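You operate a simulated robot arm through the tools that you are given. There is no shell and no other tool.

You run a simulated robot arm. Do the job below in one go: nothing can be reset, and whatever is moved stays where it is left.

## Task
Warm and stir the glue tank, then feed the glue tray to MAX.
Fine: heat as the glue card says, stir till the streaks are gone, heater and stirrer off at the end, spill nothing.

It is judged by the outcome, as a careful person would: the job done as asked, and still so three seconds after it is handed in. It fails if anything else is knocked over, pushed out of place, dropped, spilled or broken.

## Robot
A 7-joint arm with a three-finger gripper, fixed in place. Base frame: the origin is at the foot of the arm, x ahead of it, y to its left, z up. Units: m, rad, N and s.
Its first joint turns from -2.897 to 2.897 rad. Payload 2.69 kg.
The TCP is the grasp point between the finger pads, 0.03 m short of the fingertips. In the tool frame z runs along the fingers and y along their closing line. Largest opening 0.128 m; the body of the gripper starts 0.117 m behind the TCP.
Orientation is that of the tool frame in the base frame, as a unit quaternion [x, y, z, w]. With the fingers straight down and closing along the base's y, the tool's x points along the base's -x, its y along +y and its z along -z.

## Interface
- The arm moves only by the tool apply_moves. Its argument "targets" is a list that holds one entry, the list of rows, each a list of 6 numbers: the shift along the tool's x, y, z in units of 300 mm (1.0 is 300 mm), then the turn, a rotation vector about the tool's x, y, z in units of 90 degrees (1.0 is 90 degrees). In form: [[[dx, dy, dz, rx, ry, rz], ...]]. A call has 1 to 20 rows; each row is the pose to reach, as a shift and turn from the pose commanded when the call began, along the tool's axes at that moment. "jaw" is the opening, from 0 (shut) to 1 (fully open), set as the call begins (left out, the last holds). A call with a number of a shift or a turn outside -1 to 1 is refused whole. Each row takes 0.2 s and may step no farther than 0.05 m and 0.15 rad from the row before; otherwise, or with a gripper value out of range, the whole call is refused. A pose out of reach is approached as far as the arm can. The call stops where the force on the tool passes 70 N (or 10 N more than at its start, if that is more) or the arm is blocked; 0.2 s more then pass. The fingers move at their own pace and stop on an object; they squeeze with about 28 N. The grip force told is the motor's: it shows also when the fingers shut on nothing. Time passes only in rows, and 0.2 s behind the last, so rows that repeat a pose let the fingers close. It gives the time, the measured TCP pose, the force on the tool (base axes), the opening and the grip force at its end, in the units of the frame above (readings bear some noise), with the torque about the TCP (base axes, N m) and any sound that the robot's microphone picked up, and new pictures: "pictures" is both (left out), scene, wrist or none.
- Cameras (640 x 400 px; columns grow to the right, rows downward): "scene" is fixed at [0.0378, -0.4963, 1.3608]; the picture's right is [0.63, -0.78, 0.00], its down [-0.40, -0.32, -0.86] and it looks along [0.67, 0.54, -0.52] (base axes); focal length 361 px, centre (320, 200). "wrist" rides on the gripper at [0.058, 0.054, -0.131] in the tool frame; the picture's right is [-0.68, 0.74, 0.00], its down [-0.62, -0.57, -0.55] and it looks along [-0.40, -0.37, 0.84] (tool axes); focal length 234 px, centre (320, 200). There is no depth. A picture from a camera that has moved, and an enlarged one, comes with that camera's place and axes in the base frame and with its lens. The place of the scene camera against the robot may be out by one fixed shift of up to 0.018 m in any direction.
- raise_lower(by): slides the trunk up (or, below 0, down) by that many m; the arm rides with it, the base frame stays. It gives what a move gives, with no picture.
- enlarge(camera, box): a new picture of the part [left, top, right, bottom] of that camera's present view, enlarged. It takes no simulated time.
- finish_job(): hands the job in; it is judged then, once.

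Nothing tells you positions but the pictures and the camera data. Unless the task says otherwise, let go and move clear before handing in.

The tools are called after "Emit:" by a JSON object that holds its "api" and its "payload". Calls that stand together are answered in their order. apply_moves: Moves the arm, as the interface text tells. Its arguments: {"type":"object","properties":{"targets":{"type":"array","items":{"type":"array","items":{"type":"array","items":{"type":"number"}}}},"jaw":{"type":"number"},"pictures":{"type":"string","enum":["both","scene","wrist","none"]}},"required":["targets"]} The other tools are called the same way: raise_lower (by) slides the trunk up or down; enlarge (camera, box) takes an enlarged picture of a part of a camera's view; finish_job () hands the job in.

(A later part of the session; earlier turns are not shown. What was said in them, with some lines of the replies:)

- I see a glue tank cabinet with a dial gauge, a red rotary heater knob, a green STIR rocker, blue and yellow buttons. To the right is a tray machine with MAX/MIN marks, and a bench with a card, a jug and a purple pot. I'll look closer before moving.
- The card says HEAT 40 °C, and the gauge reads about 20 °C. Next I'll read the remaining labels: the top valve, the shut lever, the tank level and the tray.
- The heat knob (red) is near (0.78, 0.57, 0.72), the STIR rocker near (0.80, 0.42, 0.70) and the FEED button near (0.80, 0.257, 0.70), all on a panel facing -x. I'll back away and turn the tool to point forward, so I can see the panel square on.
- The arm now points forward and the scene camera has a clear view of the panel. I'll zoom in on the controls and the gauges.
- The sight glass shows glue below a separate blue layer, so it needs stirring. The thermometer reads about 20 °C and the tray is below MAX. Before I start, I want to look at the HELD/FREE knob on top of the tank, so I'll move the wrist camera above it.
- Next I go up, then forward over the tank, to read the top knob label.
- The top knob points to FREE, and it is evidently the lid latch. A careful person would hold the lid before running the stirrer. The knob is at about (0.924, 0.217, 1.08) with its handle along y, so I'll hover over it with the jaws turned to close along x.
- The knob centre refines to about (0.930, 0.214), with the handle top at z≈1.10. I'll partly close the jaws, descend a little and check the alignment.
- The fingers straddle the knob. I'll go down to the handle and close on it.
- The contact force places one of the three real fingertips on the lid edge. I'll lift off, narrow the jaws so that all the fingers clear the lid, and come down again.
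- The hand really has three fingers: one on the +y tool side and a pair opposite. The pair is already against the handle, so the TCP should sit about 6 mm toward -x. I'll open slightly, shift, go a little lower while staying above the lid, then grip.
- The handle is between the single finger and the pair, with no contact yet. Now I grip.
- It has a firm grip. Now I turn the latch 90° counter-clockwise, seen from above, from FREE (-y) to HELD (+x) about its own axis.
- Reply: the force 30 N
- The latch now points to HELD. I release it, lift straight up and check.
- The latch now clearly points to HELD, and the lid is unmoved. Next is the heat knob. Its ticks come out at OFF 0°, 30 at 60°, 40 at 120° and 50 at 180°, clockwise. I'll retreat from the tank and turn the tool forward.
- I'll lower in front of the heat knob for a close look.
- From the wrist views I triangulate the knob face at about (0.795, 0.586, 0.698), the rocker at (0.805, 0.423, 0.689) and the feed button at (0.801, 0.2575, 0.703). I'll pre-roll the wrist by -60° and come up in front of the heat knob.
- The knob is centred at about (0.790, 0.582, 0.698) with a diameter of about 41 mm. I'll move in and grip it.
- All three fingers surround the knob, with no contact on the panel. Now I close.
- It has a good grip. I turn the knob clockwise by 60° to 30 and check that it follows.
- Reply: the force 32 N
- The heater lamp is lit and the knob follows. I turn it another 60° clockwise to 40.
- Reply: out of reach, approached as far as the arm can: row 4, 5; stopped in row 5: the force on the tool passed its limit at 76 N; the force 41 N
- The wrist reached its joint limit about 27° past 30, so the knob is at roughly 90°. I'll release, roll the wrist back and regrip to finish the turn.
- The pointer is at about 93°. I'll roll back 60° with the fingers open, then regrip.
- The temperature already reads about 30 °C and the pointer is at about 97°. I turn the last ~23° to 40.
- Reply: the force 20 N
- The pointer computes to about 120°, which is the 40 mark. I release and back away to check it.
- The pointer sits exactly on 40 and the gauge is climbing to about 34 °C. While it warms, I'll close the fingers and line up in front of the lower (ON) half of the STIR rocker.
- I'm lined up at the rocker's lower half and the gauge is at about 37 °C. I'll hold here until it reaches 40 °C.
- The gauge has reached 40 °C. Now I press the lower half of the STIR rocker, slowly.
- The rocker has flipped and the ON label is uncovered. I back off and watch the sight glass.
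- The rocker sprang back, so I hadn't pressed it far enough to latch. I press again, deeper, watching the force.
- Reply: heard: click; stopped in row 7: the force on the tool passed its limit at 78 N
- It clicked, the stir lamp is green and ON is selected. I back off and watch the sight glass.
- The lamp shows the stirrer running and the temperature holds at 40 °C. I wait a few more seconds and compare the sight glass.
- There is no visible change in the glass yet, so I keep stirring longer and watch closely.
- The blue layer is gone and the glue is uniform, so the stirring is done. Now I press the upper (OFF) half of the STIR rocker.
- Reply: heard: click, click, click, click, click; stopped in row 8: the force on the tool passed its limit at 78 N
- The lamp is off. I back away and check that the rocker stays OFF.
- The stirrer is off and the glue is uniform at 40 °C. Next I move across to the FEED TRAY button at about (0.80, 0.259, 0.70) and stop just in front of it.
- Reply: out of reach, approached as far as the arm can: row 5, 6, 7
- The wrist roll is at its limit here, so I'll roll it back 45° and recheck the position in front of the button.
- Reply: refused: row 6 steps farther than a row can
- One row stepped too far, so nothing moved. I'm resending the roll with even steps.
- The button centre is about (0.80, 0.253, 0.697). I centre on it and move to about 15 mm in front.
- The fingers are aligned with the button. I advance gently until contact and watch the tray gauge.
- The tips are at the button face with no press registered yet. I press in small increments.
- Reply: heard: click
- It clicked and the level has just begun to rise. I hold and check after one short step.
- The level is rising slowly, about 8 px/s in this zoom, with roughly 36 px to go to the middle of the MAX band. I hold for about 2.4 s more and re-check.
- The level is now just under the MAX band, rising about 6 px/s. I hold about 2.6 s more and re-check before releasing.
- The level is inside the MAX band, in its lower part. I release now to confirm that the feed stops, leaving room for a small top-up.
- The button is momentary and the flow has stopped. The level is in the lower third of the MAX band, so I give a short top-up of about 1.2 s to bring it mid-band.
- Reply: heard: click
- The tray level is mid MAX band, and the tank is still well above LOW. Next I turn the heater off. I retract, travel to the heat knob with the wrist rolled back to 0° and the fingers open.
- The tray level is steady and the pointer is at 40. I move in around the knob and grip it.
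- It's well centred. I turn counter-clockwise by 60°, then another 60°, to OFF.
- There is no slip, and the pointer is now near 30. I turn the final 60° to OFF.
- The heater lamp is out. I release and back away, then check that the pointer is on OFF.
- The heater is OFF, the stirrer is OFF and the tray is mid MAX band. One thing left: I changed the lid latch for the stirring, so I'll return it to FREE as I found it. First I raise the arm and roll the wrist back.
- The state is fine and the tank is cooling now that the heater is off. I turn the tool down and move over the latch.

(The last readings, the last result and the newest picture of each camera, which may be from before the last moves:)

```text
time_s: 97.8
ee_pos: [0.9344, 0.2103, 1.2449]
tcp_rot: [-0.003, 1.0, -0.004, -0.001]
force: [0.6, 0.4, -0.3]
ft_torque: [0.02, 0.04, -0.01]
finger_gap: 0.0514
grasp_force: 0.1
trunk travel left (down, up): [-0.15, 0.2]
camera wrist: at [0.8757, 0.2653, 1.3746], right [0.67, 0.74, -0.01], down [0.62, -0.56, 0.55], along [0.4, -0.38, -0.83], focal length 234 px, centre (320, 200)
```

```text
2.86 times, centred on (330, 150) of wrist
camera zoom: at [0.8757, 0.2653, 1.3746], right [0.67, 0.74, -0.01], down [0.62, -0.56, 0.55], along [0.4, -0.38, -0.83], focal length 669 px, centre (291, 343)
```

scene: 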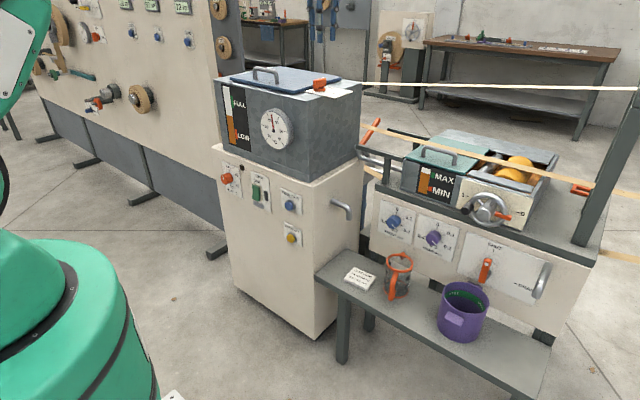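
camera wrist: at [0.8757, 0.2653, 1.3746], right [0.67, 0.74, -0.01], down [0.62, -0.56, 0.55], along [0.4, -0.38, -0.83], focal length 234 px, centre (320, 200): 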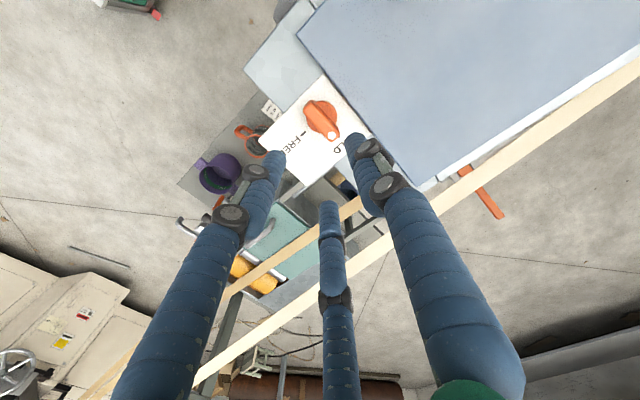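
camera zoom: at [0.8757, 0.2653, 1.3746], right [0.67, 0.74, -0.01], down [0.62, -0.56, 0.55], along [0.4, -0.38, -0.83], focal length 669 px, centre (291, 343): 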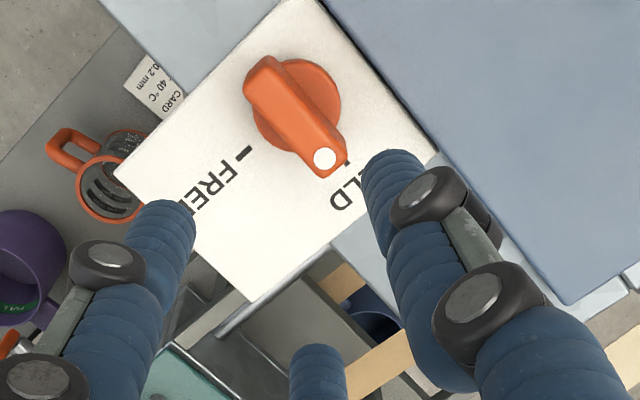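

I'm above the latch in the same pose where I let go of it. I descend to the handle and check.

Emit:
{"api": "apply_moves", "payload": {"targets": [[[0, -0.005, 0.12, 0, 0, 0], [0, -0.005, 0.24, 0, 0, 0], [0, -0.005, 0.33, 0, 0, 0], [0, -0.005, 0.38, 0, 0, 0], [0, -0.005, 0.402, 0, 0, 0], [0, -0.005, 0.402, 0, 0, 0]]], "jaw": 0.4, "pictures": "wrist"}}

Emit:
{"api": "enlarge", "payload": {"camera": "wrist", "box": [250, 100, 410, 220]}}

```text
time_s: 99.2
ee_pos: [0.9339, 0.2071, 1.1232]
tcp_rot: [-0.003, 1.0, -0.003, -0.001]
force: [-0.5, -0.1, 0.6]
ft_torque: [0.01, 0.01, 0.0]
finger_gap: 0.0511
grasp_force: 0.2
trunk travel left (down, up): [-0.15, 0.2]
camera wrist: at [0.8748, 0.2624, 1.253], right [0.67, 0.74, -0.01], down [0.62, -0.56, 0.55], along [0.4, -0.38, -0.83], focal length 234 px, centre (320, 200)
```

wrist: 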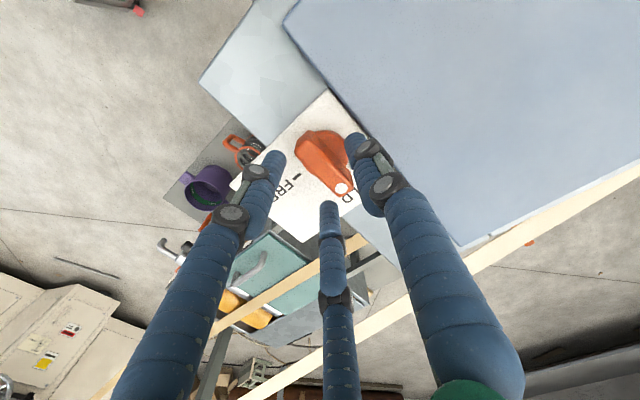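

```text
3.33 times, centred on (330, 160) of wrist
camera zoom: at [0.8748, 0.2624, 1.253], right [0.67, 0.74, -0.01], down [0.62, -0.56, 0.55], along [0.4, -0.38, -0.83], focal length 781 px, centre (287, 333)
```

zoom: 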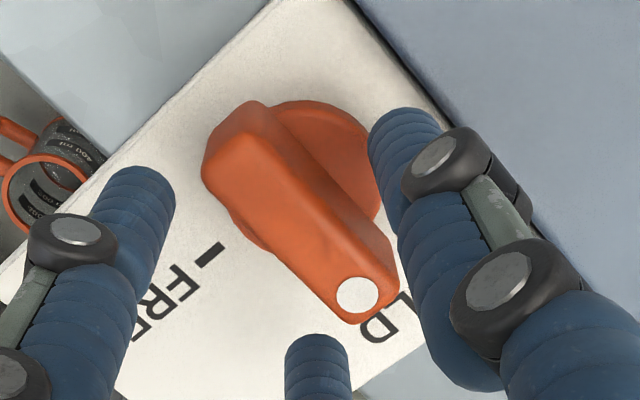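

The handle is between the fingers. I grip it and turn back 90° clockwise to FREE.

Emit:
{"api": "apply_moves", "payload": {"targets": [[[0, 0, 0, 0, 0, 0], [0, 0, 0, 0, 0, 0], [0, 0, 0, 0, 0, 0]]], "jaw": 0, "pictures": "none"}}

Emit:
{"api": "apply_moves", "payload": {"targets": [[[0.0036, -0.0011, 0, 0, 0, 0.083], [0.0072, -0.0017, 0, 0, 0, 0.167], [0.011, -0.0018, 0, 0, 0, 0.25], [0.0147, -0.0014, 0, 0, 0, 0.333], [0.0183, -0.0006, 0, 0, 0, 0.417], [0.0218, 0.0007, 0, 0, 0, 0.5], [0.0251, 0.0025, 0, 0, 0, 0.583], [0.0281, 0.0047, 0, 0, 0, 0.667], [0.0308, 0.0072, 0, 0, 0, 0.75], [0.0332, 0.0101, 0, 0, 0, 0.833], [0.0351, 0.0133, 0, 0, 0, 0.917], [0.0367, 0.0167, 0, 0, 0, 1.0], [0.0367, 0.0167, 0, 0, 0, 1.0]]], "jaw": 0, "pictures": "both"}}

Emit:
{"api": "enlarge", "payload": {"camera": "wrist", "box": [250, 100, 410, 220]}}

```text
time_s: 100.0
ee_pos: [0.9334, 0.2097, 1.1223]
tcp_rot: [-0.002, 1.0, -0.003, -0.002]
force: [1.3, 21.1, -2.7]
ft_torque: [0.85, -0.11, -0.3]
finger_gap: 0.0258
grasp_force: 45.0
trunk travel left (down, up): [-0.15, 0.2]
```

```text
time_s: 102.8
ee_pos: [0.9247, 0.2115, 1.1218]
tcp_rot: [0.706, 0.709, -0.003, 0.003]
force: [27.3, 0.1, 7.1]
ft_torque: [-0.41, -0.85, -0.11]
finger_gap: 0.0255
grasp_force: 45.1
trunk travel left (down, up): [-0.15, 0.2]
camera wrist: at [0.9785, 0.2724, 1.2523], right [0.74, -0.67, 0.0], down [-0.56, -0.61, 0.55], along [-0.37, -0.41, -0.83], focal length 234 px, centre (320, 200)
```

scene: 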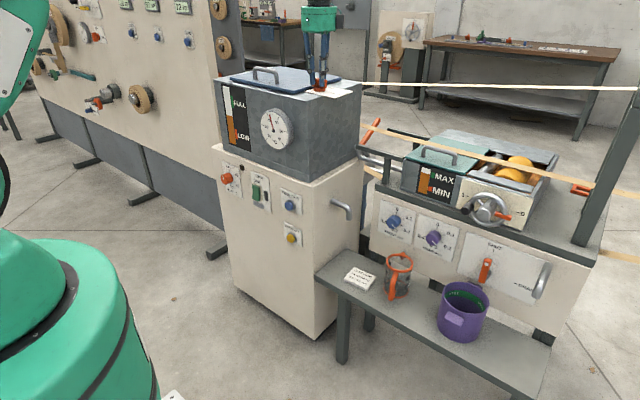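
wrist: 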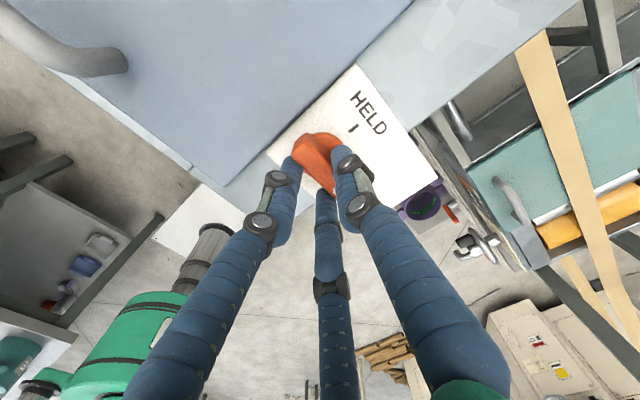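

```text
3.33 times, centred on (330, 160) of wrist
camera zoom: at [0.9785, 0.2724, 1.2523], right [0.74, -0.67, 0.0], down [-0.56, -0.61, 0.55], along [-0.37, -0.41, -0.83], focal length 781 px, centre (287, 333)
```

zoom: 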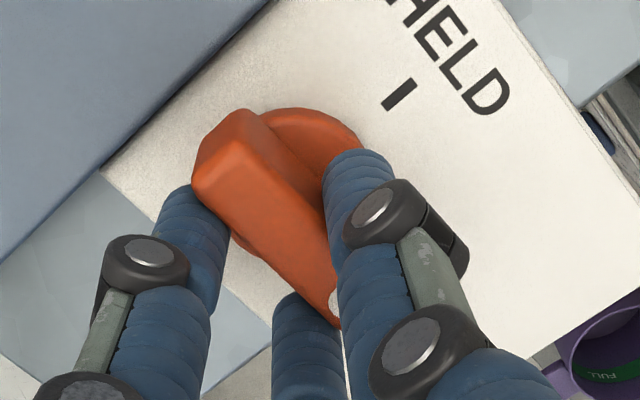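

The latch is back at FREE. I release gently, lift straight up and check.

Emit:
{"api": "apply_moves", "payload": {"targets": [[[0, 0, 0, 0, 0, 0], [0, 0, 0, 0, 0, 0], [0, 0, -0.05, 0, 0, 0], [0, 0, -0.15, 0, 0, 0], [0, 0, -0.28, 0, 0, 0], [0, 0, -0.42, 0, 0, 0], [0, 0, -0.5, 0, 0, 0]]], "jaw": 0.38, "pictures": "both"}}

Emit:
{"api": "enlarge", "payload": {"camera": "wrist", "box": [250, 50, 410, 200]}}

Emit:
{"api": "enlarge", "payload": {"camera": "scene", "box": [200, 60, 360, 160]}}

```text
time_s: 104.4
ee_pos: [0.9228, 0.2144, 1.2741]
tcp_rot: [0.705, 0.709, -0.003, 0.001]
force: [-0.1, 0.6, 1.3]
ft_torque: [-0.04, -0.04, 0.03]
finger_gap: 0.0486
grasp_force: 0.1
trunk travel left (down, up): [-0.15, 0.2]
camera wrist: at [0.9758, 0.2752, 1.4031], right [0.74, -0.67, 0.0], down [-0.56, -0.61, 0.56], along [-0.37, -0.41, -0.83], focal length 234 px, centre (320, 200)
```

scene: 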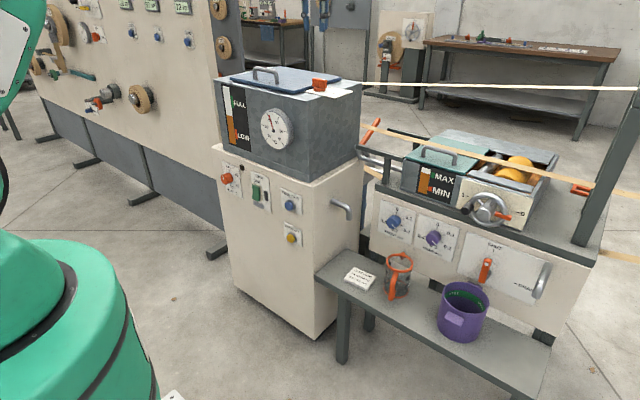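
wrist: 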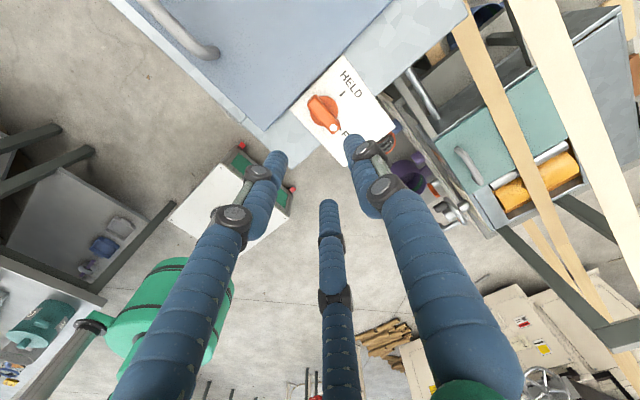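

```text
2.67 times, centred on (330, 125) of wrist
camera zoom: at [0.9758, 0.2752, 1.4031], right [0.74, -0.67, 0.0], down [-0.56, -0.61, 0.56], along [-0.37, -0.41, -0.83], focal length 624 px, centre (293, 400)
```

zoom: 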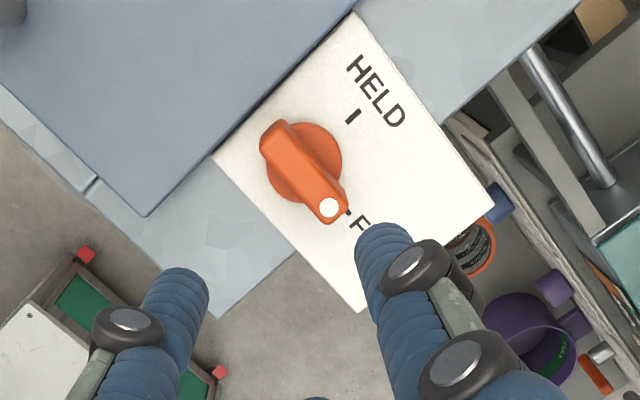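

```text
4.00 times, centred on (280, 110) of scene
camera zoom: at [0.0378, -0.4963, 1.3608], right [0.63, -0.78, 0.0], down [-0.4, -0.32, -0.86], along [0.67, 0.54, -0.52], focal length 1445 px, centre (480, 560)
```

zoom: 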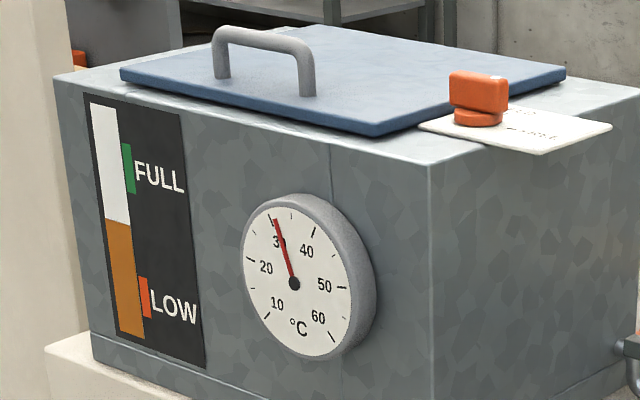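

The latch is at FREE exactly as found, and the lid is undisturbed. I move the arm clear of the tank and take a last look.

Emit:
{"api": "apply_moves", "payload": {"targets": [[[0.06, -0.12, 0, 0, 0, 0], [0.12, -0.24, 0, 0, 0, 0], [0.18, -0.36, 0, 0, 0, 0], [0.24, -0.48, 0, 0, 0, 0], [0.3, -0.6, 0, 0, 0, 0], [0.36, -0.72, 0, 0, 0, 0], [0.42, -0.84, 0, 0, 0, 0], [0.48, -0.95, 0, 0, 0, 0], [0.48, -0.95, 0, 0, 0, 0]]], "jaw": 0.6, "pictures": "both"}}

Emit:
{"api": "enlarge", "payload": {"camera": "scene", "box": [200, 140, 360, 260]}}

Emit:
{"api": "enlarge", "payload": {"camera": "scene", "box": [360, 120, 600, 270]}}

Emit:
{"api": "enlarge", "payload": {"camera": "scene", "box": [200, 220, 560, 400]}}

Emit:
{"api": "enlarge", "payload": {"camera": "scene", "box": [405, 155, 469, 205]}}

```text
time_s: 106.4
ee_pos: [0.6362, 0.3547, 1.2717]
tcp_rot: [0.705, 0.709, -0.004, 0.002]
force: [-0.9, -0.6, -0.1]
ft_torque: [-0.04, -0.05, -0.01]
finger_gap: 0.0768
grasp_force: 0.0
trunk travel left (down, up): [-0.15, 0.2]
camera wrist: at [0.6908, 0.416, 1.4024], right [0.74, -0.67, 0.0], down [-0.56, -0.61, 0.55], along [-0.37, -0.41, -0.83], focal length 234 px, centre (320, 200)
```

scene: 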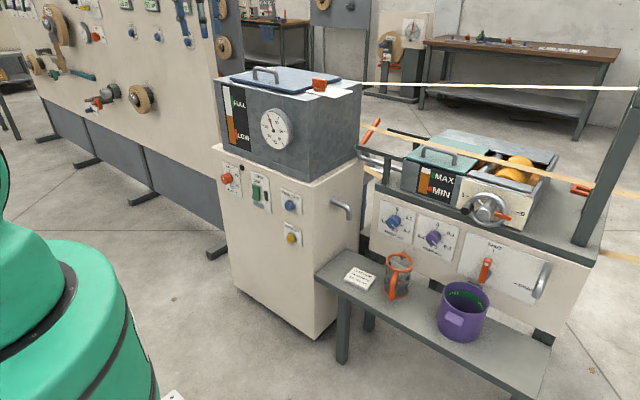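
wrist: 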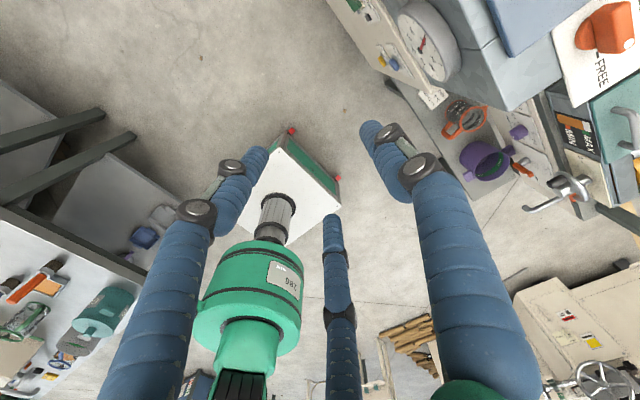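

```text
3.33 times, centred on (280, 200) of scene
camera zoom: at [0.0378, -0.4963, 1.3608], right [0.63, -0.78, 0.0], down [-0.4, -0.32, -0.86], along [0.67, 0.54, -0.52], focal length 1204 px, centre (453, 200)
```

zoom: 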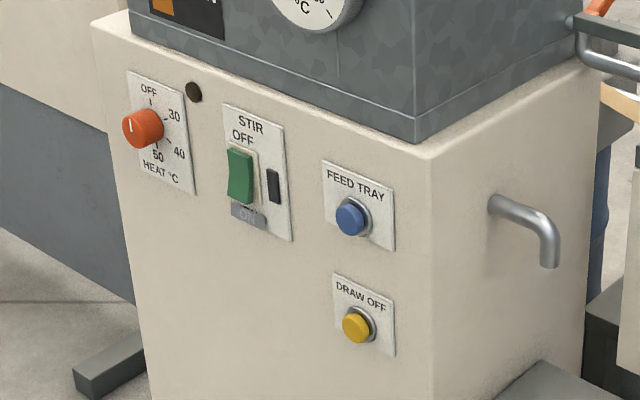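

```text
2.67 times, centred on (480, 195) of scene
camera zoom: at [0.0378, -0.4963, 1.3608], right [0.63, -0.78, 0.0], down [-0.4, -0.32, -0.86], along [0.67, 0.54, -0.52], focal length 963 px, centre (-107, 213)
```

zoom: 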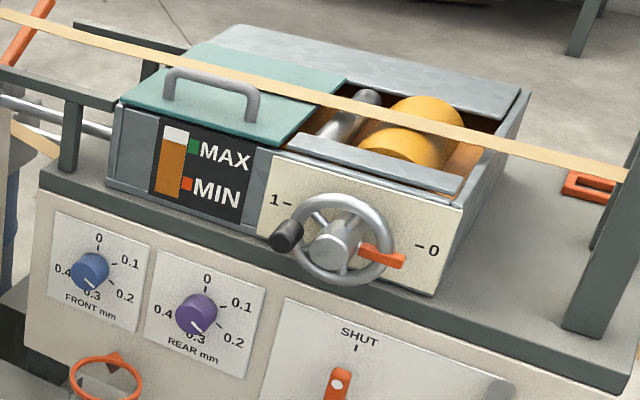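

```text
1.78 times, centred on (380, 310) of scene
camera zoom: at [0.0378, -0.4963, 1.3608], right [0.63, -0.78, 0.0], down [-0.4, -0.32, -0.86], along [0.67, 0.54, -0.52], focal length 642 px, centre (213, 4)
```

zoom: 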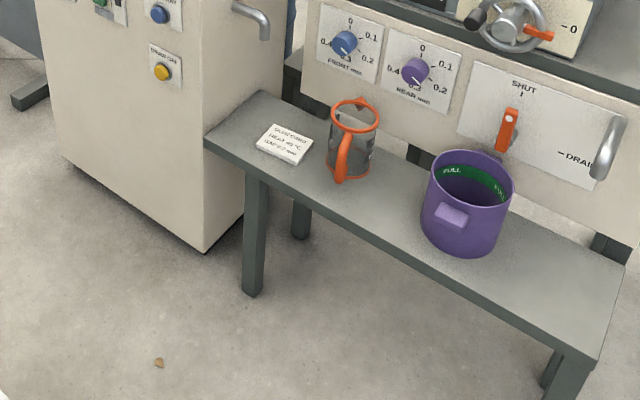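

```text
8.00 times, centred on (437, 180) of scene
camera zoom: at [0.0378, -0.4963, 1.3608], right [0.63, -0.78, 0.0], down [-0.4, -0.32, -0.86], along [0.67, 0.54, -0.52], focal length 2889 px, centre (-616, 360)
```

zoom: 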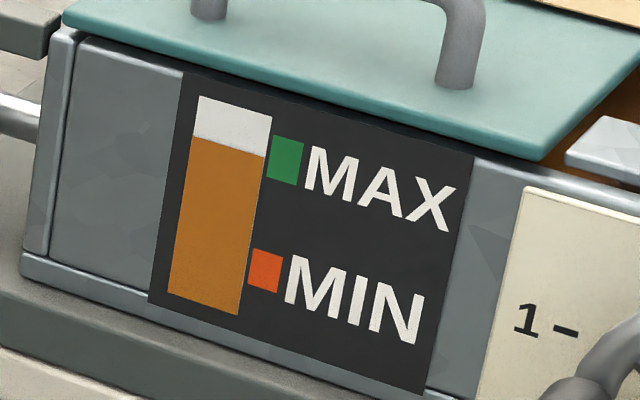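

Everything checks out:
- **Heater:** knob on OFF, lamp out.
- **Stirrer:** OFF, lamp dark, glue uniform.
- **Tray:** level steady mid MAX band.
- **Surroundings:** I see no spills on the bench, the floor or around the tray. The jug, pot and card have not moved.

The arm is clear, so I hand the job in.

Emit:
{"api": "finish_job", "payload": {}}

```text
The job is handed in.
```

The glue tank was heated to 40 °C as the card says and stirred until the streaks were gone. The glue tray was then fed to the middle of the MAX band. The job has been handed in, but no result has come back yet.

- **Heater and stirrer:** both are off and their lamps are out. The tank cooled to about 30 °C after the heater went off.
- **Tray:** the level held steady after I stopped feeding. The tank is lower now but still above LOW.
- **Lid latch:** it was on FREE when I started. I turned it to HELD before stirring as a precaution, then put it back to FREE. I didn't test whether the stirrer needs it.
- **Fingertip contact:** one fingertip pressed on the tank lid while I was lining up on the latch. The lid did not move.
- **Spills:** I saw none on the bench, the floor or around the tray. The jug, pot and card were not moved.
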